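You operate a simulated robot arm through the tools that you are given. There is no shell and no other tool. Be economical: measure what you need, move in short steps, check, and stop when the job is done.

You run a simulated two-armed robot. Do the job below in one go: nothing can be reset, and whatever is moved stays where it is left.

## Task
Set the rails to the job width on the screen and start the machine.
Fine: The wheel turns only with the selector at set-up; turn it back to auto before the start.

The check looks at the end state, three seconds after you hand in, the way a careful person would. Anything else that was tipped, shoved, dropped, spilled or broken makes it a failure.

## Robot
Two 7-joint arms with fingered hands on one trunk, on a base that drives. Base frame: it is fixed to the floor where the robot stands at the start and does not move with it; the origin is under the middle of the robot, x ahead of it, y to its left, z up. Units: m, degrees, N and s.
The left shoulder is at the start at [0.055, 0.158, 1.118], the right one opposite. With the tool pointing down near the work surface each hand reaches from about 0.1 to 0.78 m from the robot's upright axis, wherever it stands, measured 20 degrees to its own side. Places, roughly: green start button [0.6, 0.2, 0.9]; machine hand wheel [0.4, -0.3, 0.7]; screen [0.9, 0, 1.3]; selector switch [0.5, 0, 0.9]. Payload 4 kg a hand.
Tool frame (each hand has its own): the origin (TCP) lies between the finger pads and is the grasp point; the fingertips stand 0.03 m ahead of it; z points along the fingers, y is the line along which they close. Largest opening 0.104 m; the body of the gripper starts 0.035 m behind the TCP. The gripper is a hand of 4 fingers: y runs from the thumb to the fingers, the wrist lies at [-0.015, -0.104, -0.178] in the tool frame.
Orientation is that of the tool frame in the base frame, as [roll, pitch, yaw] about the fixed x, y, z axes, in that order (R = Rz(yaw) Ry(pitch) Rx(roll)). With the fingers straight down and the wrist toward the robot, the tool's x, y and z point along [0, 1, 0], [1, 0, 0] and [0, 0, -1] of the base frame.

## Interface
- The arms move only by the tool send_rows. It takes "left_plan", "right_plan" or both (then of equal length, played together; a hand with none holds still); each is a list of rows, each a list of 6 numbers: the shift along the base's x, y, z in units of 50 mm (1.0 is 50 mm), then the turn, a rotation vector about the base's x, y, z in units of 4 degrees (1.0 is 4 degrees). In form: [[tx, ty, tz, wx, wy, wz], ...]. A call has 1 to 20 rows; each row shifts and turns the commanded pose from where the row before left it. A call with a number of a shift or a turn outside -1 to 1 is refused whole. Each row takes 0.2 s and may step no farther than 0.05 m and 8.6 degrees from the row before; otherwise, the whole call is refused. A pose out of reach is approached as far as the arm can. The call stops where the force on the tool passes 90 N (or 10 N more than at its start, if that is more) or the arm is blocked; 0.2 s more then pass. In this call time passes only in rows, and 0.2 s behind the last. It gives the time, the measured TCP pose, the force on the tool (base axes), the opening and the grip force at its end, in the units of the frame above (readings bear some noise), with the torque about the TCP (base axes, N m) and any sound that the robot's microphone picked up.
- Cameras (640 x 400 px; columns grow to the right, rows downward): "scene" is now at [0.1338, -0.0151, 1.2924]; the picture's right is [-0.17, -0.98, 0.00], its down [-0.55, 0.10, -0.83] and it looks along [0.82, -0.14, -0.56] (base axes); focal length 214 px, centre (320, 200). "left" rides on the left gripper at [-0.061, -0.092, -0.13] in its tool frame; the picture's right is [-0.81, -0.28, 0.52], its down [0.53, -0.71, 0.45] and it looks along [0.24, 0.64, 0.72] (tool axes); focal length 275 px, centre (320, 200). "right" rides on the right gripper at [0.061, -0.092, -0.131] in its tool frame; the picture's right is [-0.81, 0.28, -0.52], its down [-0.53, -0.71, 0.46] and it looks along [-0.24, 0.64, 0.73] (tool axes); focal length 275 px, centre (320, 200). There is no depth. A picture from a camera that has moved, and an enlarged one, comes with that camera's place and axes in the base frame and with its lens.
- capture(camera): a new picture of that camera. It takes no simulated time.
- move_column(by): slides the trunk up (or, below 0, down) by that many m; the arms and the scene camera ride with it, the base frame stays. It gives what a move gives, with no picture.
- steer(legs): drives the robot by 1 to 6 legs, each [ahead, turn to the left] in m and degrees, along the robot's own axes; the way and the turn of a leg run together, so that a leg with both is an arc; at most 1.5 m and 180 degrees a leg. The arms and the cameras ride along, it lands a little off, and it stops where it bumps. It gives what a move gives.
- set_fingers(index, middle, ring, thumb_bend, thumb_turn, hand): sets how far each is bent, from 0 (flat) to 1 (curled in); at 0.3 the hand is open as for a grip, at 0.7 the pads meet at the TCP. One left out holds its place. A second passes; each finger stops where it meets its share of the squeeze, and holds until it gets a number again. It is the only way to open and close the hand. It gives what a move gives, with no picture; readings hold the bend of each and the force on the fingers (four entries, about 0 where the hand has none), thumb and palm. thumb_turn goes from beside the hand (0) to across from the fingers (1), as for a grip.
- pan_tilt(pan, tilt): turns the head with the scene camera to pan (to the left, within 80 degrees either way) and tilt (down, from -29 to 69), counted from straight ahead of the robot. It gives what a move gives.
- close_up(camera, box): a new picture of the part [left, top, right, bottom] of that camera's present view, enlarged. It takes no simulated time.
- hand_in(): hands the job in; it is judged then, once.

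Go step by step. Nothing tells you exact positions but the pictures and the camera data: compare them with the known pose of the tool, close in by small moves and look again before you grip or let go. The budget is 120 turns and 108 pictures, counting those below and the enlarged ones. Unless the task says otherwise, let go and move clear before handing in, and close with one line.

The tools are called after ">>>" as name(argument=value, ...) on one line, values as JSON. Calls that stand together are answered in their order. send_rows: Moves the arms, as the interface text tells. Its arguments: {"type":"object","properties":{"left_plan":{"type":"array"},"right_plan":{"type":"array"}},"required":[]} The other tools are called the same way: move_column (by) slides the trunk up or down; set_fingers (index, middle, ring, thumb_bend, thumb_turn, hand) moves the fingers one by one; steer (legs) drives the base; pan_tilt (pan, tilt) turns the head that bears the scene camera; capture (camera) takes a picture; close_up (camera, box) takes an enlarged picture of a part of a camera's view; hand_in () hands the job in.

At the start:

```text
clock: 0.0
left_tcp_pos: [0.5561, 0.0745, 1.2391]
left_orientation: [-179.9, 0.0, 90.3]
left_contact_force: [0.2, 0.2, 0.0]
left_ft_torque: [-0.01, -0.02, 0.0]
left_gripper_width: 0.1036
left_grip_force: 0.0
left_shape: jaw
left_bend: [0.3, 0.3, 0.3, 0.3, 0.98]
left_finger forces: [0.0, 0.0, 0.1, 0.0, 0.0, 0.0]
right_tcp_pos: [0.5151, -0.3554, 1.3017]
right_orientation: [-180.0, 0.1, 90.1]
right_contact_force: [-0.6, -0.6, 0.0]
right_ft_torque: [0.0, 0.04, -0.02]
right_gripper_width: 0.1038
right_grip_force: 0.1
right_shape: jaw
right_bend: [0.3, 0.3, 0.3, 0.3, 0.98]
right_finger forces: [0.0, 0.0, 0.1, 0.0, 0.0, 0.1]
trunk travel left (down, up): [-0.325, 0.182]
robot x, y, heading: [0.003, -0.0001, -0.1]
head pan, tilt: [-10.0, 33.3]
```

scene: 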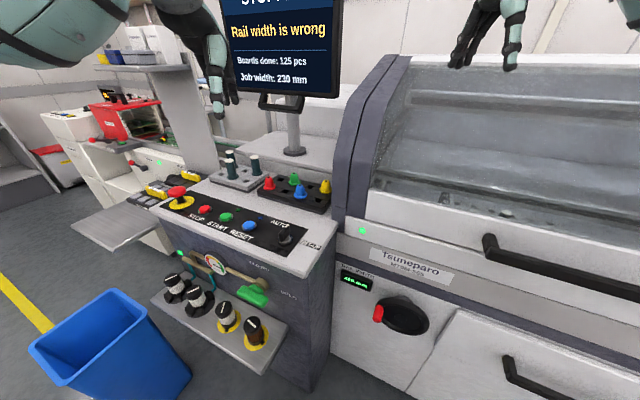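
right: 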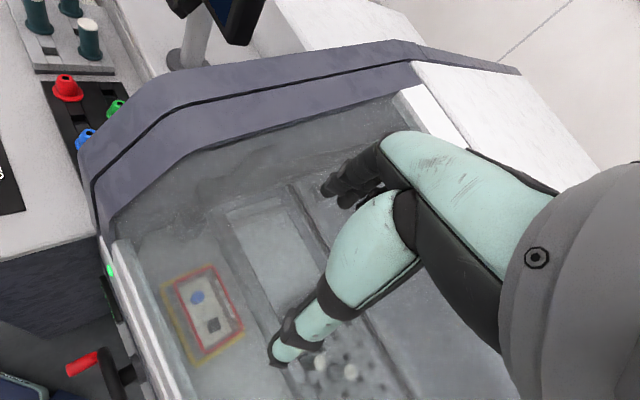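
left: 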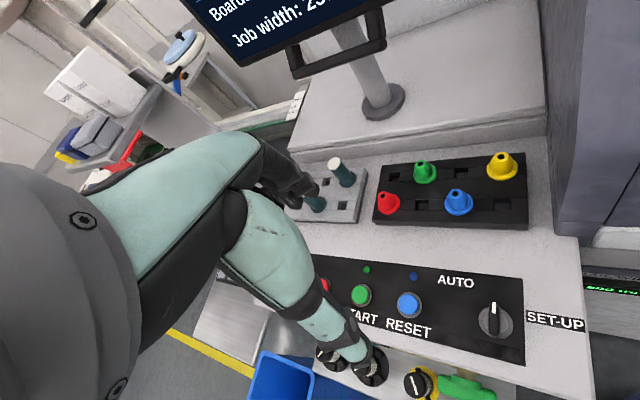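

I see the screen saying that the rail width is wrong, with a job width of about 230 mm. The console has the buttons and the selector, and the hand wheel with its readout is at right; I'll enlarge these first.

>>> close_up(camera="scene", box=[220, 0, 350, 100])

>>> close_up(camera="scene", box=[325, 225, 465, 345])

>>> close_up(camera="scene", box=[160, 170, 330, 280])

>>> close_up(camera="left", box=[300, 230, 600, 400])

```text
4.00 times, centred on (285, 50) of scene
camera zoom: at [0.1338, -0.0151, 1.2924], right [-0.17, -0.98, 0.0], down [-0.55, 0.1, -0.83], along [0.82, -0.14, -0.56], focal length 858 px, centre (460, 800)
```

zoom: 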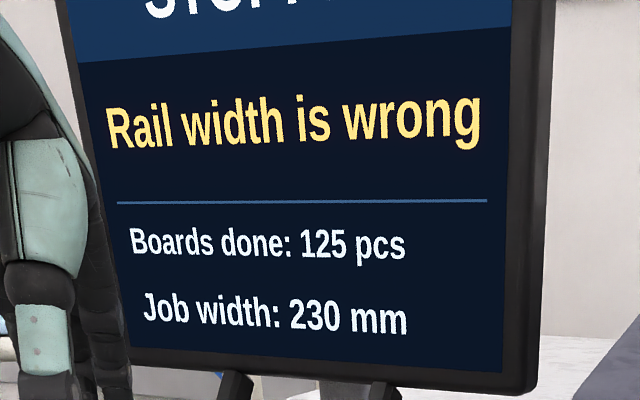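

```text
3.33 times, centred on (395, 285) of scene
camera zoom: at [0.1338, -0.0151, 1.2924], right [-0.17, -0.98, 0.0], down [-0.55, 0.1, -0.83], along [0.82, -0.14, -0.56], focal length 715 px, centre (70, -83)
```

zoom: 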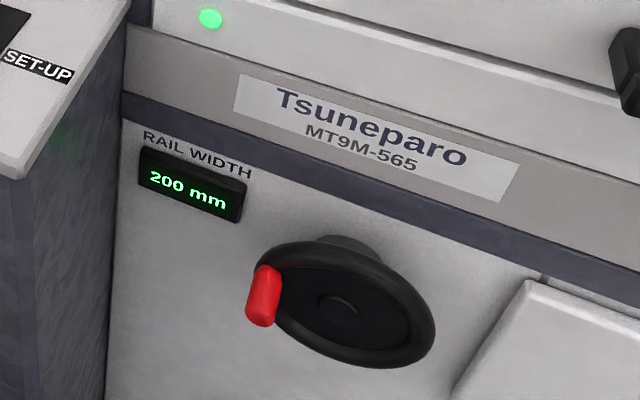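

```text
3.64 times, centred on (245, 225) of scene
camera zoom: at [0.1338, -0.0151, 1.2924], right [-0.17, -0.98, 0.0], down [-0.55, 0.1, -0.83], along [0.82, -0.14, -0.56], focal length 780 px, centre (593, 109)
```

zoom: 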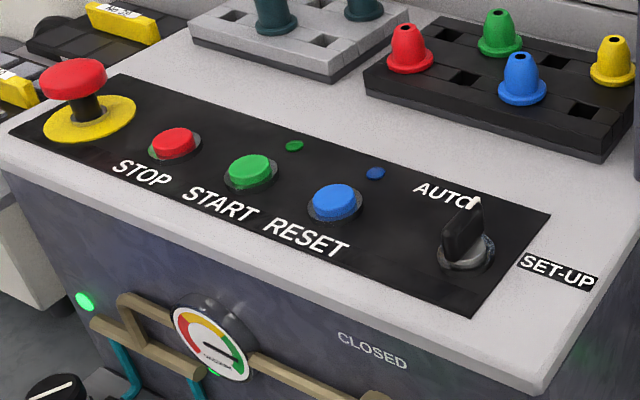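

```text
2.13 times, centred on (450, 315) of left
camera zoom: at [0.4649, 0.0128, 1.3706], right [-0.27, -0.81, -0.52], down [-0.72, 0.53, -0.45], along [0.64, 0.25, -0.72], focal length 587 px, centre (43, -45)
```

zoom: 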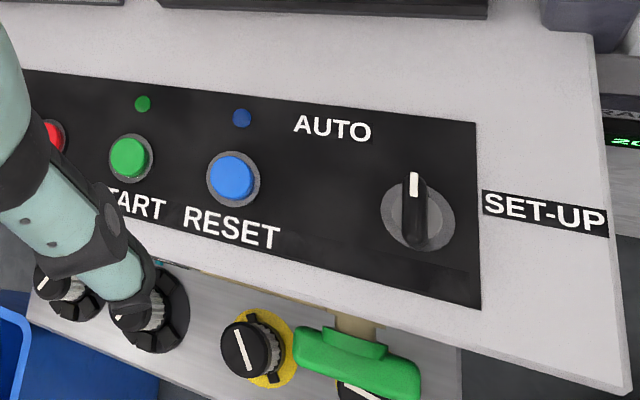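

The job width is 230 mm and the readout shows 200 mm. From two views I put the selector at about (0.52, 0.00, 0.94), START at (0.63, 0.16, 0.93) and the wheel's red knob at (0.41, -0.22, 0.71), and the console faces about -35° in yaw. I'll pull the hands in, turn square to the machine and back off a little.

>>> send_rows(left_plan=[[-1, 0, 0, 0, 0, 0], [-1, 0, 0, 0, 0, 0], [-1, 0, 0, 0, 0, 0], [-0.6, 0, 0, 0, 0, 0]], right_plan=[[-1, 0, 0, 0, 0, 0], [-1, 0, 0, 0, 0, 0], [-1, 0, 0, 0, 0, 0], [-0.6, 0, 0, 0, 0, 0]])

>>> steer(legs=[[0, -35], [-0.1, 0]])

>>> pan_tilt(pan=12, tilt=45)

>>> capture(camera="scene")

```text
clock: 1.0
left_tcp_pos: [0.3579, 0.0753, 1.2468]
left_orientation: [179.2, -0.1, 90.1]
left_contact_force: [-0.1, -0.5, -0.6]
left_ft_torque: [0.01, -0.01, 0.01]
left_gripper_width: 0.1036
left_grip_force: 0.0
left_shape: jaw
left_bend: [0.3, 0.3, 0.3, 0.3, 0.98]
left_finger forces: [0.1, 0.0, 0.0, 0.1, 0.0, 0.0]
right_tcp_pos: [0.3153, -0.3579, 1.3089]
right_orientation: [179.2, 0.1, 90.0]
right_contact_force: [-0.5, 0.6, 0.3]
right_ft_torque: [0.0, 0.0, 0.02]
right_gripper_width: 0.1041
right_grip_force: 0.1
right_shape: jaw
right_bend: [0.3, 0.3, 0.3, 0.3, 0.98]
right_finger forces: [0.0, 0.0, 0.1, 0.1, 0.1, 0.0]
trunk travel left (down, up): [-0.325, 0.182]
robot x, y, heading: [0.0027, -0.003, 0.1]
head pan, tilt: [-10.0, 33.3]
```

```text
clock: 4.1
left_tcp_pos: [0.2625, -0.0908, 1.2438]
left_orientation: [179.8, 0.2, 55.3]
left_contact_force: [-0.9, 0.6, 0.7]
left_ft_torque: [-0.07, -0.04, 0.03]
left_gripper_width: 0.104
left_grip_force: 0.1
left_shape: jaw
left_bend: [0.3, 0.3, 0.3, 0.3, 0.98]
left_finger forces: [0.0, 0.0, 0.1, 0.1, 0.0, 0.0]
right_tcp_pos: [-0.0183, -0.4218, 1.3055]
right_orientation: [179.8, 0.1, 55.0]
right_contact_force: [-1.2, -0.2, 0.2]
right_ft_torque: [-0.03, -0.07, 0.0]
right_gripper_width: 0.104
right_grip_force: 0.1
right_shape: jaw
right_bend: [0.3, 0.3, 0.3, 0.3, 0.98]
right_finger forces: [0.0, 0.0, 0.1, 0.1, 0.0, 0.1]
trunk travel left (down, up): [-0.325, 0.182]
robot x, y, heading: [-0.0808, 0.0598, -35.4]
head pan, tilt: [-10.0, 33.3]
```

```text
clock: 5.0
left_tcp_pos: [0.2737, -0.0987, 1.2384]
left_orientation: [-179.4, 0.0, 55.4]
left_contact_force: [-0.4, -0.8, -1.0]
left_ft_torque: [0.03, 0.03, 0.05]
left_gripper_width: 0.1042
left_grip_force: 0.0
left_shape: jaw
left_bend: [0.3, 0.3, 0.3, 0.3, 0.98]
left_finger forces: [0.0, 0.0, 0.0, 0.0, 0.0, 0.0]
right_tcp_pos: [-0.0085, -0.4298, 1.3024]
right_orientation: [-179.5, 0.1, 55.1]
right_contact_force: [-0.1, -0.4, -0.5]
right_ft_torque: [0.03, 0.04, -0.02]
right_gripper_width: 0.104
right_grip_force: 0.0
right_shape: jaw
right_bend: [0.3, 0.3, 0.3, 0.3, 0.98]
right_finger forces: [0.1, 0.0, 0.0, 0.1, 0.0, 0.0]
trunk travel left (down, up): [-0.325, 0.182]
robot x, y, heading: [-0.0846, 0.0583, -35.4]
head pan, tilt: [12.0, 45.0]
```

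```text
100 pictures are left
camera scene: at [0.0358, -0.0048, 1.2742], right [-0.39, -0.92, 0.0], down [-0.66, 0.29, -0.69], along [0.64, -0.27, -0.72], focal length 214 px, centre (320, 200)
```

scene: 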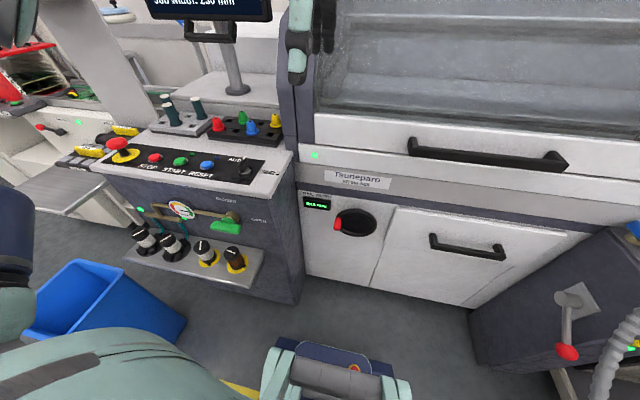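

The robot now stands square to the machine. I'll enlarge the panel and the wheel from here to refine their positions.

>>> close_up(camera="scene", box=[100, 130, 300, 255])

>>> close_up(camera="scene", box=[290, 165, 402, 245])

```text
3.20 times, centred on (200, 192) of scene
camera zoom: at [0.0358, -0.0048, 1.2742], right [-0.39, -0.92, 0.0], down [-0.66, 0.29, -0.69], along [0.64, -0.27, -0.72], focal length 686 px, centre (704, 224)
```

zoom: 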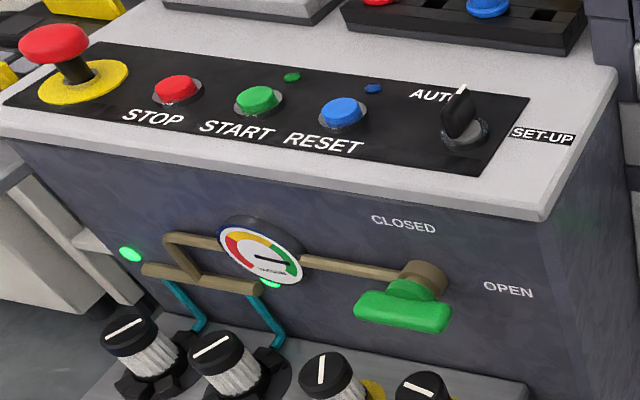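

```text
5.00 times, centred on (346, 205) of scene
camera zoom: at [0.0358, -0.0048, 1.2742], right [-0.39, -0.92, 0.0], down [-0.66, 0.29, -0.69], along [0.64, -0.27, -0.72], focal length 1072 px, centre (190, 175)
```

zoom: 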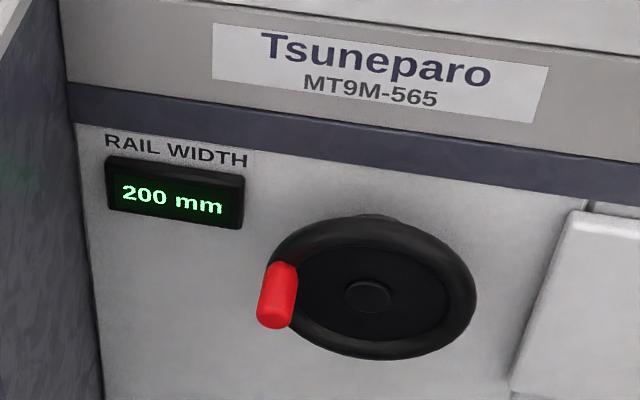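

The panel, selector and red knob fit my estimates. I'll bring the left hand above the selector, turning it about 80° so the fingers will close across the ridge, and look from there.

>>> send_rows(left_plan=[[0.245, 0.1, -0.12, 0, 0, 1], [0.245, 0.1, -0.12, 0, 0, 1], [0.245, 0.1, -0.12, 0, 0, 1], [0.245, 0.1, -0.12, 0, 0, 1], [0.245, 0.1, -0.12, 0, 0, 1], [0.245, 0.1, -0.12, 0, 0, 1], [0.245, 0.1, -0.12, 0, 0, 1], [0.245, 0.1, -0.12, 0, 0, 1], [0.245, 0.1, -0.12, 0, 0, 1], [0.245, 0.1, -0.12, 0, 0, 1], [0.245, 0.1, -0.12, 0, 0, 1], [0.245, 0.1, -0.12, 0, 0, 1], [0.245, 0.1, -0.12, 0, 0, 1], [0.245, 0.1, -0.12, 0, 0, 1], [0.245, 0.1, -0.12, 0, 0, 1], [0.245, 0.1, -0.12, 0, 0, 1], [0.245, 0.1, -0.12, 0, 0, 1], [0.245, 0.1, -0.12, 0, 0, 1], [0.245, 0.1, -0.12, 0, 0, 1], [0.245, 0.1, -0.12, 0, 0, 1]])

>>> capture(camera="left")

>>> capture(camera="scene")

```text
clock: 9.2
left_tcp_pos: [0.5097, 0.0083, 1.1228]
left_orientation: [179.8, 0.0, 135.5]
left_contact_force: [0.8, 0.1, -0.2]
left_ft_torque: [0.03, 0.0, -0.01]
left_gripper_width: 0.1042
left_grip_force: 0.0
left_shape: jaw
left_bend: [0.3, 0.3, 0.3, 0.3, 0.98]
left_finger forces: [0.0, 0.1, 0.1, 0.0, 0.0, 0.0]
right_tcp_pos: [-0.0178, -0.4233, 1.304]
right_orientation: [179.8, 0.1, 55.1]
right_contact_force: [-0.6, -0.8, -0.2]
right_ft_torque: [0.02, 0.03, -0.02]
right_gripper_width: 0.1036
right_grip_force: 0.1
right_shape: jaw
right_bend: [0.3, 0.3, 0.3, 0.3, 0.98]
right_finger forces: [0.1, 0.0, 0.0, 0.0, 0.0, 0.1]
trunk travel left (down, up): [-0.325, 0.182]
robot x, y, heading: [-0.0817, 0.0579, -35.2]
head pan, tilt: [12.0, 45.0]
```

```text
97 pictures are left
camera left: at [0.4883, -0.1013, 1.2531], right [0.38, -0.76, -0.52], down [-0.88, -0.13, -0.46], along [0.28, 0.63, -0.72], focal length 275 px, centre (320, 200)
```

left: 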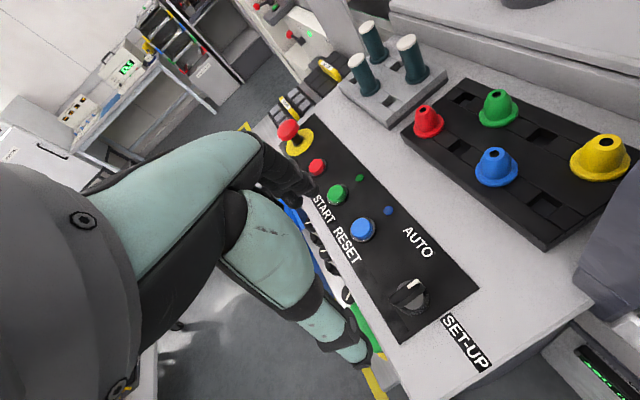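

```text
96 pictures are left
camera scene: at [0.0299, -0.0003, 1.275], right [-0.39, -0.92, 0.0], down [-0.66, 0.28, -0.7], along [0.64, -0.27, -0.72], focal length 214 px, centre (320, 200)
```

scene: 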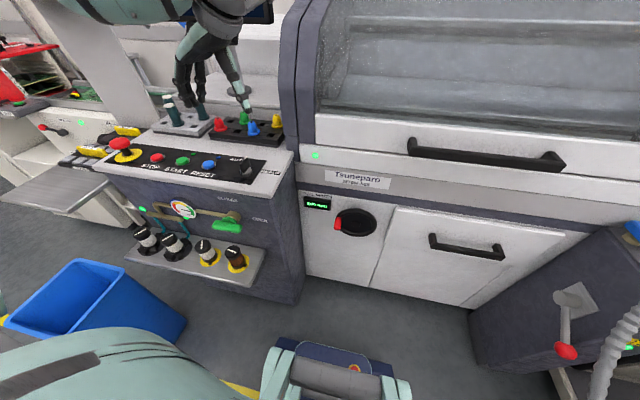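

The hand hangs above the panel and the selector is in view. I'll enlarge it to read the ridge's direction.

>>> close_up(camera="left", box=[340, 210, 500, 380])

>>> close_up(camera="scene", box=[170, 130, 290, 210])

```text
2.35 times, centred on (420, 295) of left
camera zoom: at [0.4883, -0.1013, 1.2531], right [0.38, -0.76, -0.52], down [-0.88, -0.13, -0.46], along [0.28, 0.63, -0.72], focal length 648 px, centre (85, -24)
```

zoom: 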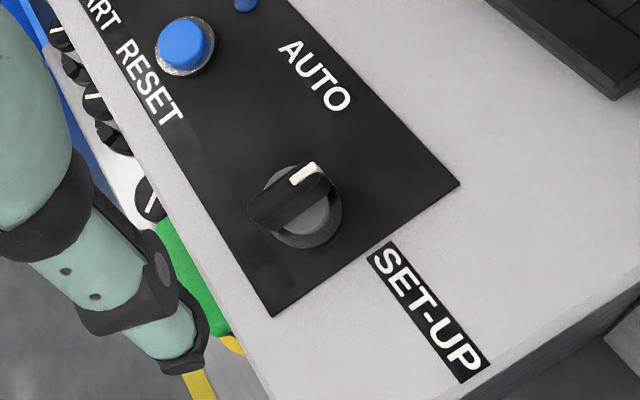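

```text
5.00 times, centred on (230, 170) of scene
camera zoom: at [0.0299, -0.0003, 1.275], right [-0.39, -0.92, 0.0], down [-0.66, 0.28, -0.7], along [0.64, -0.27, -0.72], focal length 1072 px, centre (770, 350)
```

zoom: 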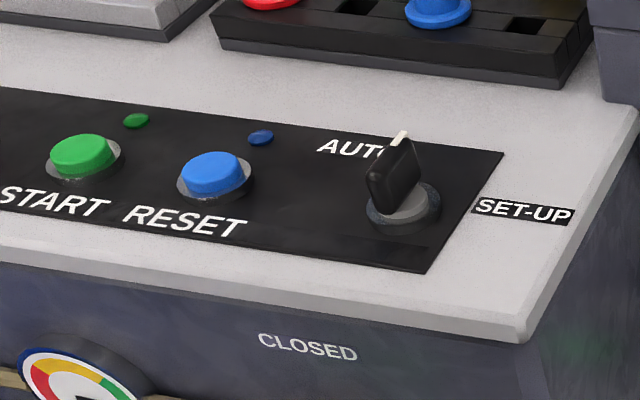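

The ridge points about -40° in yaw, centred near (0.518, -0.001), with its top at z≈0.95 and the panel at z≈0.912. I'll go down to TCP z≈1.0 and look again.

>>> send_rows(left_plan=[[0.08, -0.09, -0.6, 0, 0, 1], [0.08, -0.09, -0.6, 0, 0, 0], [0, 0, -0.6, 0, 0, 0], [0, 0, -0.6, 0, 0, 0]])

>>> capture(camera="left")

>>> close_up(camera="scene", box=[170, 100, 290, 200])

```text
clock: 10.2
left_tcp_pos: [0.5174, -0.0014, 1.0029]
left_orientation: [179.9, -0.1, 139.4]
left_contact_force: [0.2, 0.7, 0.3]
left_ft_torque: [-0.01, 0.01, 0.01]
left_gripper_width: 0.104
left_grip_force: 0.1
left_shape: jaw
left_bend: [0.3, 0.3, 0.3, 0.3, 0.98]
left_finger forces: [0.1, 0.0, 0.0, 0.0, 0.0, 0.1]
right_tcp_pos: [-0.0179, -0.4227, 1.3045]
right_orientation: [179.8, 0.2, 55.1]
right_contact_force: [0.7, 0.8, 0.5]
right_ft_torque: [0.0, 0.02, -0.04]
right_gripper_width: 0.104
right_grip_force: 0.1
right_shape: jaw
right_bend: [0.3, 0.3, 0.3, 0.3, 0.98]
right_finger forces: [0.0, 0.0, 0.0, 0.0, 0.0, 0.0]
trunk travel left (down, up): [-0.325, 0.182]
robot x, y, heading: [-0.0823, 0.0576, -35.4]
head pan, tilt: [12.0, 45.0]
```

```text
93 pictures are left
camera left: at [0.5049, -0.1122, 1.1329], right [0.44, -0.74, -0.52], down [-0.87, -0.19, -0.46], along [0.24, 0.65, -0.72], focal length 275 px, centre (320, 200)
```

left: 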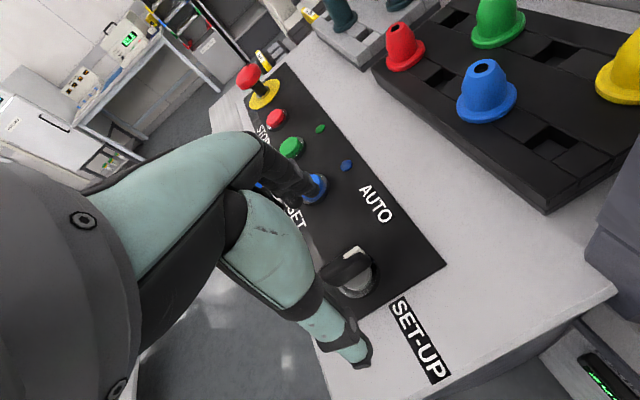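

```text
4.00 times, centred on (230, 150) of scene
camera zoom: at [0.0305, -0.0004, 1.2749], right [-0.39, -0.92, 0.0], down [-0.66, 0.28, -0.7], along [0.64, -0.27, -0.72], focal length 858 px, centre (680, 400)
```

zoom: 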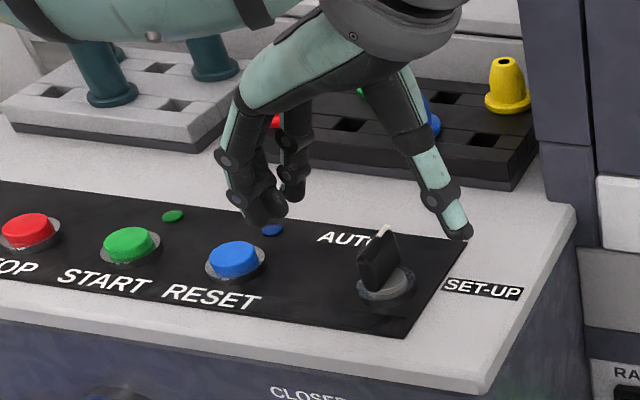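

The selector sits between thumb and fingers, lined up within a few mm. I'll go down to TCP z≈0.955 and look at the clearance to RESET before closing.

>>> send_rows(left_plan=[[0.02, -0.02, -0.35, 0, 0, 0], [0, 0, -0.3, 0, 0, 0], [0, 0, -0.3, 0, 0, 0]])

>>> close_up(camera="scene", box=[170, 100, 290, 200])

>>> close_up(camera="left", box=[200, 120, 440, 380])

```text
clock: 11.0
left_tcp_pos: [0.5163, -0.0013, 0.9554]
left_orientation: [179.8, 0.0, 139.3]
left_contact_force: [-0.1, 1.0, -0.1]
left_ft_torque: [-0.01, -0.01, -0.01]
left_gripper_width: 0.1039
left_grip_force: 0.1
left_shape: jaw
left_bend: [0.3, 0.3, 0.3, 0.3, 0.98]
left_finger forces: [0.0, 0.0, 0.1, 0.0, 0.0, 0.1]
right_tcp_pos: [-0.0185, -0.4224, 1.3053]
right_orientation: [179.9, 0.1, 55.1]
right_contact_force: [0.8, 0.5, 0.2]
right_ft_torque: [-0.01, 0.04, 0.02]
right_gripper_width: 0.104
right_grip_force: 0.1
right_shape: jaw
right_bend: [0.3, 0.3, 0.3, 0.3, 0.98]
right_finger forces: [0.1, 0.1, 0.1, 0.0, 0.1, 0.0]
trunk travel left (down, up): [-0.325, 0.182]
robot x, y, heading: [-0.0819, 0.0564, -35.1]
head pan, tilt: [12.0, 45.0]
```

```text
4.00 times, centred on (230, 150) of scene
camera zoom: at [0.0295, -0.0001, 1.275], right [-0.39, -0.92, 0.0], down [-0.66, 0.28, -0.7], along [0.64, -0.27, -0.72], focal length 858 px, centre (680, 400)
```

zoom: 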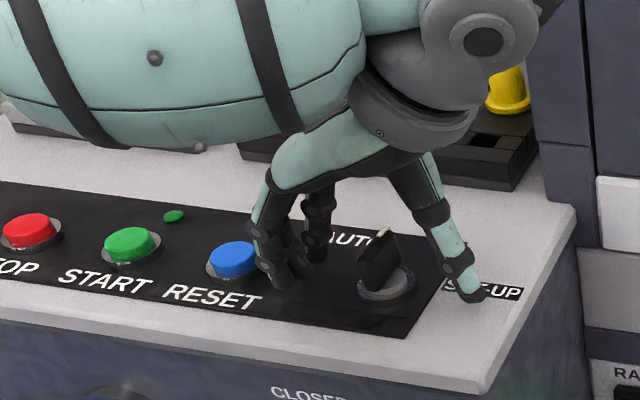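

```text
1.54 times, centred on (320, 250) of left
camera zoom: at [0.5045, -0.1118, 1.0857], right [0.44, -0.74, -0.52], down [-0.87, -0.19, -0.46], along [0.24, 0.65, -0.72], focal length 424 px, centre (320, 123)
```

zoom: 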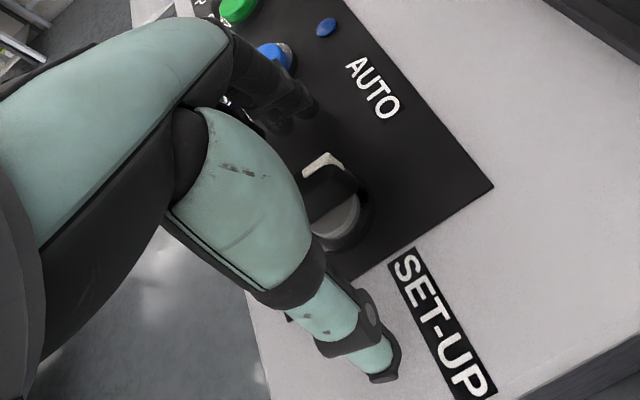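

The fingers straddle the ridge and stay clear of RESET. I'll close on it.

>>> set_fingers(hand="left", index=0.7, middle=0.7, ring=0.7, thumb_bend=0.7)

>>> close_up(camera="scene", box=[170, 100, 290, 200])

>>> close_up(camera="left", box=[200, 120, 440, 380])

```text
clock: 12.0
left_tcp_pos: [0.5188, 0.0001, 0.9558]
left_orientation: [179.8, 0.0, 139.5]
left_contact_force: [4.5, 5.7, -0.1]
left_ft_torque: [0.14, -0.12, -0.02]
left_gripper_width: 0.0174
left_grip_force: 7.5
left_shape: fingers
left_bend: [0.63, 0.65, 0.7, 0.65, 0.97]
left_finger forces: [6.0, 5.5, 0.0, 0.0, 3.9, 0.1]
right_tcp_pos: [-0.0175, -0.4216, 1.3056]
right_orientation: [179.8, 0.3, 55.2]
right_contact_force: [-0.1, -0.2, -1.1]
right_ft_torque: [-0.03, 0.0, 0.02]
right_gripper_width: 0.1042
right_grip_force: 0.1
right_shape: jaw
right_bend: [0.3, 0.3, 0.3, 0.3, 0.98]
right_finger forces: [0.0, 0.0, 0.0, 0.0, 0.0, 0.0]
trunk travel left (down, up): [-0.325, 0.182]
robot x, y, heading: [-0.0818, 0.056, -35.1]
head pan, tilt: [12.0, 45.0]
```

```text
4.00 times, centred on (230, 150) of scene
camera zoom: at [0.0302, 0.0007, 1.275], right [-0.39, -0.92, 0.0], down [-0.66, 0.28, -0.7], along [0.64, -0.27, -0.72], focal length 858 px, centre (680, 400)
```

zoom: 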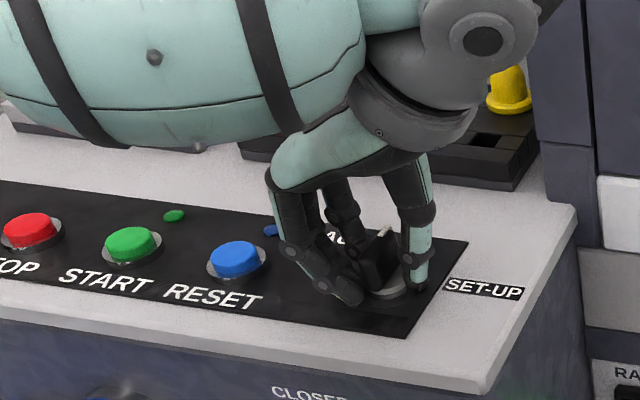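

```text
1.54 times, centred on (320, 250) of left
camera zoom: at [0.5054, -0.1109, 1.0857], right [0.44, -0.73, -0.52], down [-0.87, -0.19, -0.46], along [0.24, 0.65, -0.72], focal length 424 px, centre (320, 123)
```

zoom: 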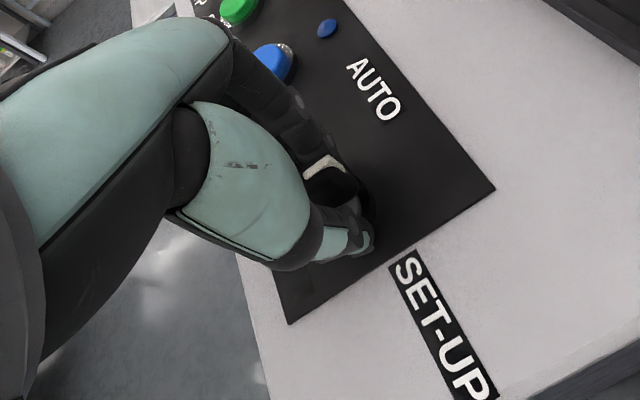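

The ridge is gripped by index, middle and thumb. I'll turn clockwise by about 44° and check the torque.

>>> send_rows(left_plan=[[0, 0, 0, 0, 0, -1], [0, 0, 0, 0, 0, -1], [0, 0, 0, 0, 0, -1], [0, 0, 0, 0, 0, -1], [0, 0, 0, 0, 0, -1], [0, 0, 0, 0, 0, -1], [0, 0, 0, 0, 0, -1], [0, 0, 0, 0, 0, -1], [0, 0, 0, 0, 0, -1], [0, 0, 0, 0, 0, -1], [0, 0, 0, 0, 0, -1]])

>>> close_up(camera="left", box=[200, 120, 440, 380])

>>> close_up(camera="scene", box=[170, 100, 290, 200])

```text
clock: 14.4
left_tcp_pos: [0.518, -0.0003, 0.9556]
left_orientation: [179.8, 0.0, 95.2]
left_contact_force: [4.1, 3.1, -1.7]
left_ft_torque: [0.09, -0.09, -0.02]
left_gripper_width: 0.0165
left_grip_force: 7.0
left_shape: fingers
left_bend: [0.64, 0.65, 0.7, 0.65, 0.97]
left_finger forces: [4.1, 5.6, 0.3, 0.0, 4.1, 0.0]
right_tcp_pos: [-0.0183, -0.4228, 1.3054]
right_orientation: [179.8, 0.2, 55.1]
right_contact_force: [-0.1, -0.4, 0.0]
right_ft_torque: [0.0, 0.0, 0.03]
right_gripper_width: 0.1042
right_grip_force: 0.0
right_shape: jaw
right_bend: [0.3, 0.3, 0.3, 0.3, 0.98]
right_finger forces: [0.0, 0.0, 0.0, 0.0, 0.0, 0.1]
trunk travel left (down, up): [-0.325, 0.182]
robot x, y, heading: [-0.0832, 0.0565, -35.4]
head pan, tilt: [12.0, 45.0]
```

```text
1.54 times, centred on (320, 250) of left
camera zoom: at [0.4322, -0.0714, 1.0862], right [-0.2, -0.83, -0.52], down [-0.76, 0.47, -0.46], along [0.62, 0.3, -0.72], focal length 424 px, centre (320, 123)
```

zoom: 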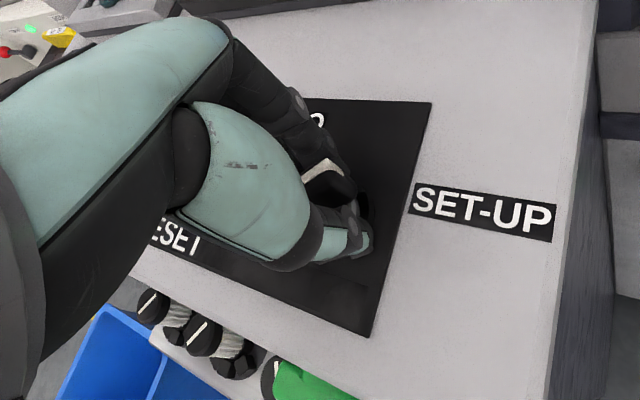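

```text
4.00 times, centred on (230, 150) of scene
camera zoom: at [0.0301, 0.0004, 1.275], right [-0.39, -0.92, 0.0], down [-0.66, 0.28, -0.7], along [0.64, -0.27, -0.72], focal length 858 px, centre (680, 400)
```

zoom: 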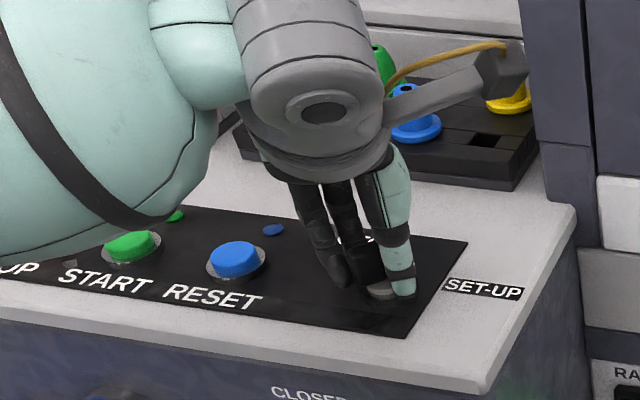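

The knob follows with hardly any torque, so the stop isn't reached yet. I'll turn on in the same direction and watch the torque.

>>> send_rows(left_plan=[[0, 0, 0, 0, 0, -1], [0, 0, 0, 0, 0, -1], [0, 0, 0, 0, 0, -1], [0, 0, 0, 0, 0, -1]])

>>> send_rows(left_plan=[[0, 0, 0, 0, 0, -1], [0, 0, 0, 0, 0, -1], [0, 0, 0, 0, 0, -1]])

>>> send_rows(left_plan=[[0, 0, 0, 0, 0, -1], [0, 0, 0, 0, 0, -1], [0, 0, 0, 0, 0, -1]])

>>> capture(camera="left")

>>> close_up(camera="scene", box=[170, 100, 290, 200])

```text
clock: 15.4
left_tcp_pos: [0.5186, -0.0013, 0.9557]
left_orientation: [179.9, 0.0, 79.3]
left_contact_force: [2.4, 1.6, 0.7]
left_ft_torque: [0.08, -0.05, -0.02]
left_gripper_width: 0.016
left_grip_force: 7.0
left_shape: fingers
left_bend: [0.64, 0.65, 0.7, 0.65, 0.97]
left_finger forces: [3.8, 5.6, 0.1, 0.0, 4.5, 0.0]
right_tcp_pos: [-0.0187, -0.4225, 1.3056]
right_orientation: [179.8, 0.1, 55.2]
right_contact_force: [-0.1, -0.8, -0.3]
right_ft_torque: [0.02, 0.0, 0.01]
right_gripper_width: 0.1038
right_grip_force: 0.1
right_shape: jaw
right_bend: [0.3, 0.3, 0.3, 0.3, 0.98]
right_finger forces: [0.1, 0.0, 0.1, 0.0, 0.0, 0.0]
trunk travel left (down, up): [-0.325, 0.182]
robot x, y, heading: [-0.0777, 0.0583, -35.1]
head pan, tilt: [12.0, 45.0]
```

```text
clock: 16.2
left_tcp_pos: [0.5171, -0.0019, 0.9554]
left_orientation: [180.0, 0.0, 67.3]
left_contact_force: [5.1, 5.3, -0.3]
left_ft_torque: [0.13, -0.12, 0.06]
left_gripper_width: 0.0158
left_grip_force: 7.5
left_shape: fingers
left_bend: [0.64, 0.66, 0.7, 0.65, 0.96]
left_finger forces: [3.3, 6.3, 0.0, 0.0, 5.2, 0.0]
right_tcp_pos: [-0.0183, -0.4215, 1.3059]
right_orientation: [179.7, 0.2, 55.1]
right_contact_force: [-0.3, -0.2, 1.0]
right_ft_torque: [-0.04, -0.02, 0.02]
right_gripper_width: 0.1042
right_grip_force: 0.0
right_shape: jaw
right_bend: [0.3, 0.3, 0.3, 0.3, 0.98]
right_finger forces: [0.0, 0.0, 0.0, 0.0, 0.1, 0.1]
trunk travel left (down, up): [-0.325, 0.182]
robot x, y, heading: [-0.0822, 0.0568, -35.3]
head pan, tilt: [12.0, 45.0]
```

```text
clock: 17.0
left_tcp_pos: [0.518, -0.0019, 0.9556]
left_orientation: [180.0, 0.0, 55.3]
left_contact_force: [7.3, 4.2, 0.1]
left_ft_torque: [0.08, -0.16, 0.14]
left_gripper_width: 0.0153
left_grip_force: 9.3
left_shape: fingers
left_bend: [0.64, 0.67, 0.7, 0.66, 0.95]
left_finger forces: [6.5, 6.6, 0.0, 0.0, 5.9, 0.0]
right_tcp_pos: [-0.0186, -0.4227, 1.3053]
right_orientation: [179.8, 0.2, 55.2]
right_contact_force: [0.1, 0.4, 0.1]
right_ft_torque: [-0.02, -0.02, 0.0]
right_gripper_width: 0.1038
right_grip_force: 0.1
right_shape: jaw
right_bend: [0.3, 0.3, 0.3, 0.3, 0.98]
right_finger forces: [0.1, 0.0, 0.0, 0.0, 0.0, 0.0]
trunk travel left (down, up): [-0.325, 0.182]
robot x, y, heading: [-0.0837, 0.0605, -35.0]
head pan, tilt: [12.0, 45.0]
```

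```text
85 pictures are left
camera left: at [0.4083, 0.0003, 1.0859], right [-0.69, -0.51, -0.52], down [-0.28, 0.84, -0.46], along [0.67, -0.17, -0.72], focal length 275 px, centre (320, 200)
```

left: 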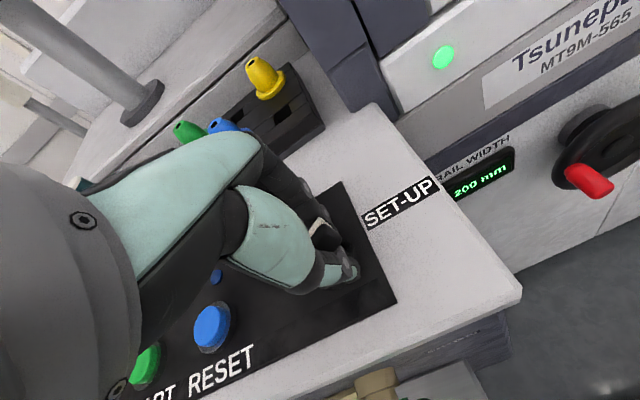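

```text
4.00 times, centred on (230, 150) of scene
camera zoom: at [0.0306, 0.0006, 1.2749], right [-0.39, -0.92, 0.0], down [-0.66, 0.28, -0.7], along [0.64, -0.27, -0.72], focal length 858 px, centre (680, 400)
```

zoom: 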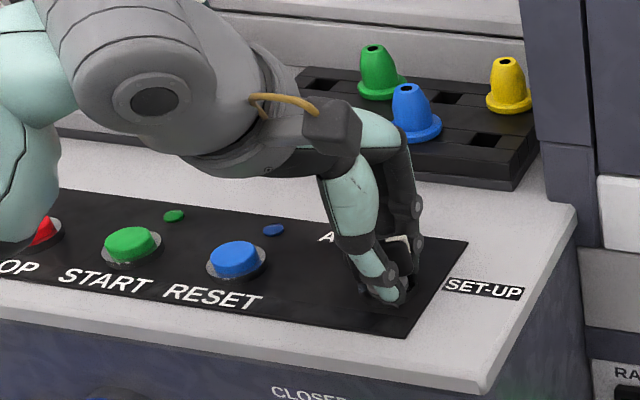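

Torque about z began to rise over the last 20°, so the knob seems to be against its SET-UP stop. I'll open the hand, lift a little and look.

>>> set_fingers(hand="left", index=0.3, middle=0.3, ring=0.3, thumb_bend=0.3)

>>> send_rows(left_plan=[[0, 0, 0.7, 0, 0, 0], [0, 0, 0.9, 0, 0, 0], [0, 0, 1, 0, 0, 0]])

>>> capture(camera="left")

>>> close_up(camera="scene", box=[170, 100, 290, 200])

```text
clock: 18.0
left_tcp_pos: [0.5171, -0.0013, 0.956]
left_orientation: [180.0, 0.0, 55.4]
left_contact_force: [-0.3, -0.4, 0.6]
left_ft_torque: [-0.03, -0.01, 0.02]
left_gripper_width: 0.1028
left_grip_force: 0.0
left_shape: fingers
left_bend: [0.3, 0.3, 0.3, 0.3, 0.97]
left_finger forces: [0.1, 0.0, 0.1, 0.0, 0.0, 0.0]
right_tcp_pos: [-0.0192, -0.4221, 1.3061]
right_orientation: [179.9, 0.0, 55.1]
right_contact_force: [-0.9, 0.6, 0.0]
right_ft_torque: [-0.01, 0.04, -0.02]
right_gripper_width: 0.1039
right_grip_force: 0.0
right_shape: jaw
right_bend: [0.3, 0.3, 0.3, 0.3, 0.98]
right_finger forces: [0.0, 0.0, 0.0, 0.0, 0.1, 0.1]
trunk travel left (down, up): [-0.325, 0.182]
robot x, y, heading: [-0.0823, 0.0633, -35.1]
head pan, tilt: [12.0, 45.0]
```

```text
clock: 18.8
left_tcp_pos: [0.5168, -0.0026, 1.0875]
left_orientation: [180.0, -0.1, 55.3]
left_contact_force: [-0.5, -0.2, 0.3]
left_ft_torque: [0.0, 0.0, 0.02]
left_gripper_width: 0.1028
left_grip_force: 0.1
left_shape: fingers
left_bend: [0.3, 0.3, 0.3, 0.3, 0.97]
left_finger forces: [0.0, 0.1, 0.1, 0.1, 0.0, 0.0]
right_tcp_pos: [-0.0209, -0.4235, 1.3058]
right_orientation: [179.8, 0.1, 55.1]
right_contact_force: [0.0, 0.6, -0.7]
right_ft_torque: [0.02, 0.02, 0.01]
right_gripper_width: 0.104
right_grip_force: 0.0
right_shape: jaw
right_bend: [0.3, 0.3, 0.3, 0.3, 0.98]
right_finger forces: [0.1, 0.0, 0.0, 0.0, 0.0, 0.0]
trunk travel left (down, up): [-0.325, 0.182]
robot x, y, heading: [-0.082, 0.0585, -35.1]
head pan, tilt: [12.0, 45.0]
```

```text
83 pictures are left
camera left: at [0.4072, -0.0007, 1.2177], right [-0.69, -0.51, -0.52], down [-0.28, 0.84, -0.46], along [0.67, -0.17, -0.72], focal length 275 px, centre (320, 200)
```

left: 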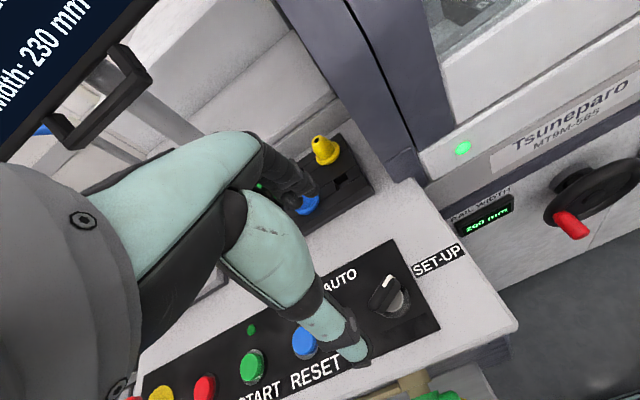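

```text
4.00 times, centred on (230, 150) of scene
camera zoom: at [0.029, -0.0009, 1.275], right [-0.39, -0.92, 0.0], down [-0.66, 0.28, -0.7], along [0.64, -0.27, -0.72], focal length 858 px, centre (680, 400)
```

zoom: 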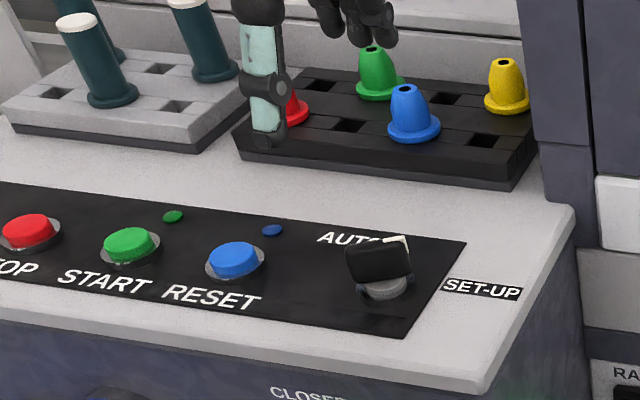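

The selector points right now, towards SET-UP. Next is the wheel; the left camera has a good second view of it, so I'll enlarge it in both cameras to fix its geometry.

>>> close_up(camera="left", box=[440, 120, 640, 250])

>>> close_up(camera="scene", box=[290, 165, 402, 245])

```text
3.08 times, centred on (540, 185) of left
camera zoom: at [0.4072, -0.0007, 1.2177], right [-0.69, -0.51, -0.52], down [-0.28, 0.84, -0.46], along [0.67, -0.17, -0.72], focal length 847 px, centre (-357, 246)
```

zoom: 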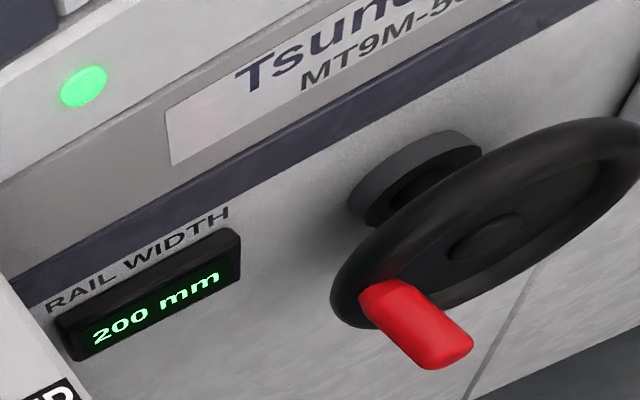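

```text
5.00 times, centred on (346, 205) of scene
camera zoom: at [0.029, -0.0009, 1.275], right [-0.39, -0.92, 0.0], down [-0.66, 0.28, -0.7], along [0.64, -0.27, -0.72], focal length 1072 px, centre (190, 175)
```

zoom: 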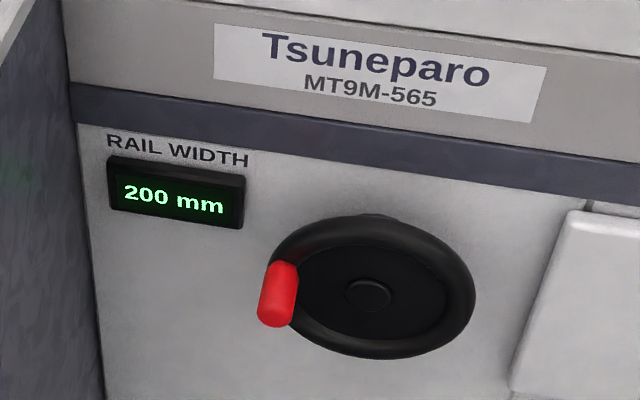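

Triangulated, the hub is at about (0.401, -0.294, 0.685) with its axis horizontal along u = (0.817, -0.577, 0). The knob centre is near (0.413, -0.228, 0.71), about 65 mm from the hub. I'll turn the right hand to point forward, well clear of the machine.

>>> send_rows(right_plan=[[0.095, 0.134, -0.284, -0.966, -0.166, 0.693], [0.095, 0.134, -0.284, -0.966, -0.166, 0.693], [0.095, 0.134, -0.284, -0.966, -0.166, 0.693], [0.095, 0.134, -0.284, -0.966, -0.166, 0.693], [0.095, 0.134, -0.284, -0.966, -0.166, 0.693], [0.095, 0.134, -0.284, -0.966, -0.166, 0.693], [0.095, 0.134, -0.284, -0.966, -0.166, 0.693], [0.095, 0.134, -0.284, -0.966, -0.166, 0.693], [0.095, 0.134, -0.284, -0.966, -0.166, 0.693], [0.095, 0.134, -0.284, -0.966, -0.166, 0.693], [0.095, 0.134, -0.284, -0.966, -0.166, 0.693], [0.095, 0.134, -0.284, -0.966, -0.166, 0.693], [0.095, 0.134, -0.284, -0.966, -0.166, 0.693]])

>>> send_rows(right_plan=[[0.095, 0.134, -0.284, -0.966, -0.166, 0.693], [0.095, 0.134, -0.284, -0.966, -0.166, 0.693], [0.095, 0.134, -0.284, -0.966, -0.166, 0.693], [0.095, 0.134, -0.284, -0.966, -0.166, 0.693], [0.095, 0.134, -0.284, -0.966, -0.166, 0.693], [0.095, 0.134, -0.284, -0.966, -0.166, 0.693], [0.095, 0.134, -0.284, -0.966, -0.166, 0.693], [0.095, 0.134, -0.284, -0.966, -0.166, 0.693], [0.095, 0.134, -0.284, -0.966, -0.166, 0.693], [0.095, 0.134, -0.284, -0.966, -0.166, 0.693], [0.095, 0.134, -0.284, -0.966, -0.166, 0.693], [0.095, 0.134, -0.284, -0.966, -0.166, 0.693]])

>>> capture(camera="right")

>>> capture(camera="scene")

```text
clock: 21.6
left_tcp_pos: [0.5175, -0.0014, 1.0868]
left_orientation: [179.8, 0.0, 55.4]
left_contact_force: [-0.3, -0.6, -0.4]
left_ft_torque: [-0.01, -0.04, -0.01]
left_gripper_width: 0.1028
left_grip_force: 0.1
left_shape: fingers
left_bend: [0.3, 0.3, 0.3, 0.3, 0.97]
left_finger forces: [0.1, 0.0, 0.0, 0.1, 0.0, 0.0]
right_tcp_pos: [0.081, -0.4021, 1.2131]
right_orientation: [153.0, 43.8, 82.8]
right_contact_force: [0.4, 1.1, 0.0]
right_ft_torque: [-0.04, -0.01, 0.01]
right_gripper_width: 0.104
right_grip_force: 0.0
right_shape: jaw
right_bend: [0.3, 0.3, 0.3, 0.3, 0.98]
right_finger forces: [0.0, 0.0, 0.1, 0.1, 0.0, 0.0]
right hand out of reach, approached as far as the arm can: row 8, 9, 10, 11, 12, 13
trunk travel left (down, up): [-0.325, 0.182]
robot x, y, heading: [-0.0807, 0.0588, -35.1]
head pan, tilt: [12.0, 45.0]
```

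```text
clock: 24.2
left_tcp_pos: [0.5171, -0.0016, 1.0865]
left_orientation: [179.9, 0.0, 55.2]
left_contact_force: [-0.2, -0.3, 0.6]
left_ft_torque: [0.0, 0.0, 0.0]
left_gripper_width: 0.1029
left_grip_force: 0.1
left_shape: fingers
left_bend: [0.3, 0.3, 0.3, 0.3, 0.97]
left_finger forces: [0.0, 0.0, 0.0, 0.0, 0.0, 0.0]
right_tcp_pos: [0.1761, -0.4017, 1.1419]
right_orientation: [140.3, 78.4, 97.0]
right_contact_force: [0.9, 0.5, -0.1]
right_ft_torque: [0.0, -0.01, 0.02]
right_gripper_width: 0.104
right_grip_force: 0.0
right_shape: jaw
right_bend: [0.3, 0.3, 0.3, 0.3, 0.98]
right_finger forces: [0.1, 0.0, 0.0, 0.0, 0.1, 0.0]
right hand out of reach, approached as far as the arm can: row 1, 2, 3, 4, 5, 6, 7, 8, 10, 11, 12
trunk travel left (down, up): [-0.325, 0.182]
robot x, y, heading: [-0.0802, 0.0587, -35.2]
head pan, tilt: [12.0, 45.0]
```

```text
79 pictures are left
camera right: at [0.0175, -0.3684, 1.0911], right [-0.17, 0.38, 0.91], down [-0.15, -0.92, 0.36], along [0.98, -0.07, 0.21], focal length 275 px, centre (320, 200)
```

right: 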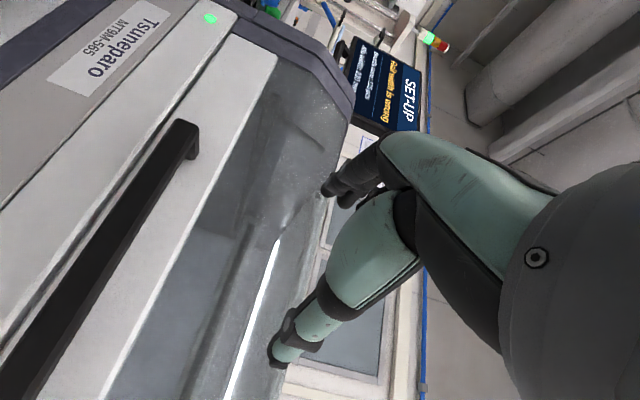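

```text
78 pictures are left
camera scene: at [0.0294, -0.0002, 1.275], right [-0.39, -0.92, 0.0], down [-0.66, 0.28, -0.7], along [0.64, -0.27, -0.72], focal length 214 px, centre (320, 200)
```

scene: 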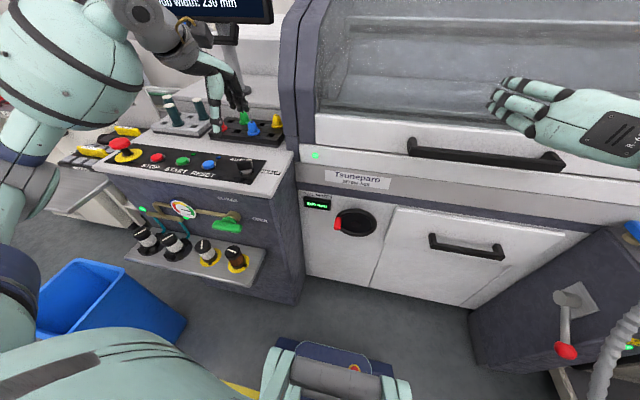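

The screen now shows SET-UP mode. The right arm couldn't fold enough to hold the hand so close in, so I'll go down and to the left in short steps and see whether it recovers.

>>> send_rows(right_plan=[[0.2, 0.3, -0.8, 0, 0, 0], [0.2, 0.3, -0.8, 0, 0, 0], [0.2, 0.3, -0.8, 0, 0, 0]])

```text
clock: 25.0
left_tcp_pos: [0.5179, -0.0014, 1.0858]
left_orientation: [179.9, -0.1, 55.3]
left_contact_force: [0.7, 0.0, 0.5]
left_ft_torque: [0.01, -0.04, -0.03]
left_gripper_width: 0.1029
left_grip_force: 0.1
left_shape: fingers
left_bend: [0.3, 0.3, 0.3, 0.3, 0.97]
left_finger forces: [0.0, 0.0, 0.1, 0.1, 0.0, 0.0]
right_tcp_pos: [0.1777, -0.4007, 1.1383]
right_orientation: [142.0, 78.3, 98.5]
right_contact_force: [0.9, 0.3, 0.3]
right_ft_torque: [0.01, -0.02, 0.02]
right_gripper_width: 0.1038
right_grip_force: 0.0
right_shape: jaw
right_bend: [0.3, 0.3, 0.3, 0.3, 0.98]
right_finger forces: [0.0, 0.0, 0.1, 0.1, 0.0, 0.0]
right hand out of reach, approached as far as the arm can: row 1, 2, 3
trunk travel left (down, up): [-0.325, 0.182]
robot x, y, heading: [-0.0858, 0.0566, -35.1]
head pan, tilt: [12.0, 45.0]
```

It hasn't moved, so the commanded pose seems to stay out of reach. I'll shift the command forward in small steps.

>>> send_rows(right_plan=[[0.65, -0.46, 0, 0, 0, 0], [0.65, -0.46, 0, 0, 0, 0], [0.65, -0.46, 0, 0, 0, 0]])

```text
clock: 25.8
left_tcp_pos: [0.5193, -0.0027, 1.0863]
left_orientation: [-180.0, -0.1, 55.2]
left_contact_force: [0.2, -0.5, 0.3]
left_ft_torque: [-0.03, 0.02, 0.02]
left_gripper_width: 0.103
left_grip_force: 0.0
left_shape: fingers
left_bend: [0.3, 0.3, 0.3, 0.3, 0.97]
left_finger forces: [0.0, 0.1, 0.1, 0.0, 0.1, 0.0]
right_tcp_pos: [0.2728, -0.4723, 1.1509]
right_orientation: [142.1, 78.1, 98.8]
right_contact_force: [-0.5, 0.0, 0.7]
right_ft_torque: [-0.03, 0.0, 0.02]
right_gripper_width: 0.104
right_grip_force: 0.0
right_shape: jaw
right_bend: [0.3, 0.3, 0.3, 0.3, 0.98]
right_finger forces: [0.0, 0.0, 0.1, 0.0, 0.0, 0.1]
right hand out of reach, approached as far as the arm can: row 1, 2
trunk travel left (down, up): [-0.325, 0.182]
robot x, y, heading: [-0.0833, 0.0554, -35.6]
head pan, tilt: [12.0, 45.0]
```

The command resets to the actual pose, so the hand is now at (0.27, -0.47, 1.15), and a level hand is awkward this close in. I'll pull it back to the middle, tilting the fingers about 45° down so it can come at the knob from above and in front.

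>>> send_rows(right_plan=[[-0.3, 0.4, 0, 0.54, 0.77, 0.17], [-0.2, 0.44, 0, 0.54, 0.77, 0.17], [0.1, 0.44, -0.2, 0.54, 0.77, 0.17], [0.1, 0.44, -0.2, 0.54, 0.77, 0.17], [0.1, 0.44, -0.3, 0.54, 0.77, 0.17], [0.1, 0.44, -0.3, 0.54, 0.77, 0.17], [0.1, 0.44, -0.3, 0.54, 0.77, 0.17], [0.1, 0.44, -0.3, 0.54, 0.77, 0.17], [0.1, 0.44, -0.3, 0.54, 0.77, 0.17], [0.1, 0.44, -0.3, 0.54, 0.77, 0.17], [0.1, 0.44, -0.3, 0.54, 0.77, 0.17], [0.1, 0.44, -0.3, 0.54, 0.77, 0.17]])

>>> capture(camera="scene")

```text
clock: 28.4
left_tcp_pos: [0.5182, -0.0025, 1.0856]
left_orientation: [179.9, -0.1, 55.3]
left_contact_force: [0.3, -0.4, 0.8]
left_ft_torque: [-0.02, 0.02, -0.01]
left_gripper_width: 0.1029
left_grip_force: 0.0
left_shape: fingers
left_bend: [0.3, 0.3, 0.3, 0.3, 0.97]
left_finger forces: [0.0, 0.1, 0.0, 0.0, 0.0, 0.0]
right_tcp_pos: [0.2965, -0.2108, 1.0091]
right_orientation: [177.7, 36.0, 139.5]
right_contact_force: [-0.2, -0.6, -0.5]
right_ft_torque: [0.01, 0.0, 0.0]
right_gripper_width: 0.1043
right_grip_force: 0.1
right_shape: jaw
right_bend: [0.3, 0.3, 0.3, 0.3, 0.98]
right_finger forces: [0.0, 0.0, 0.1, 0.0, 0.0, 0.0]
trunk travel left (down, up): [-0.325, 0.182]
robot x, y, heading: [-0.0837, 0.0575, -35.2]
head pan, tilt: [12.0, 45.0]
```

```text
77 pictures are left
camera scene: at [0.0305, -0.0001, 1.2749], right [-0.39, -0.92, 0.0], down [-0.66, 0.28, -0.7], along [0.64, -0.27, -0.72], focal length 214 px, centre (320, 200)
```

scene: 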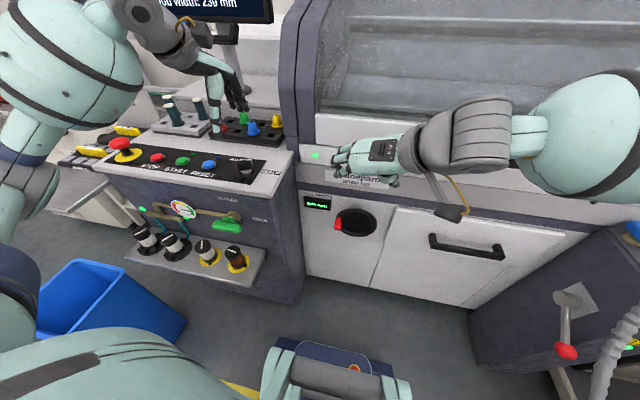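

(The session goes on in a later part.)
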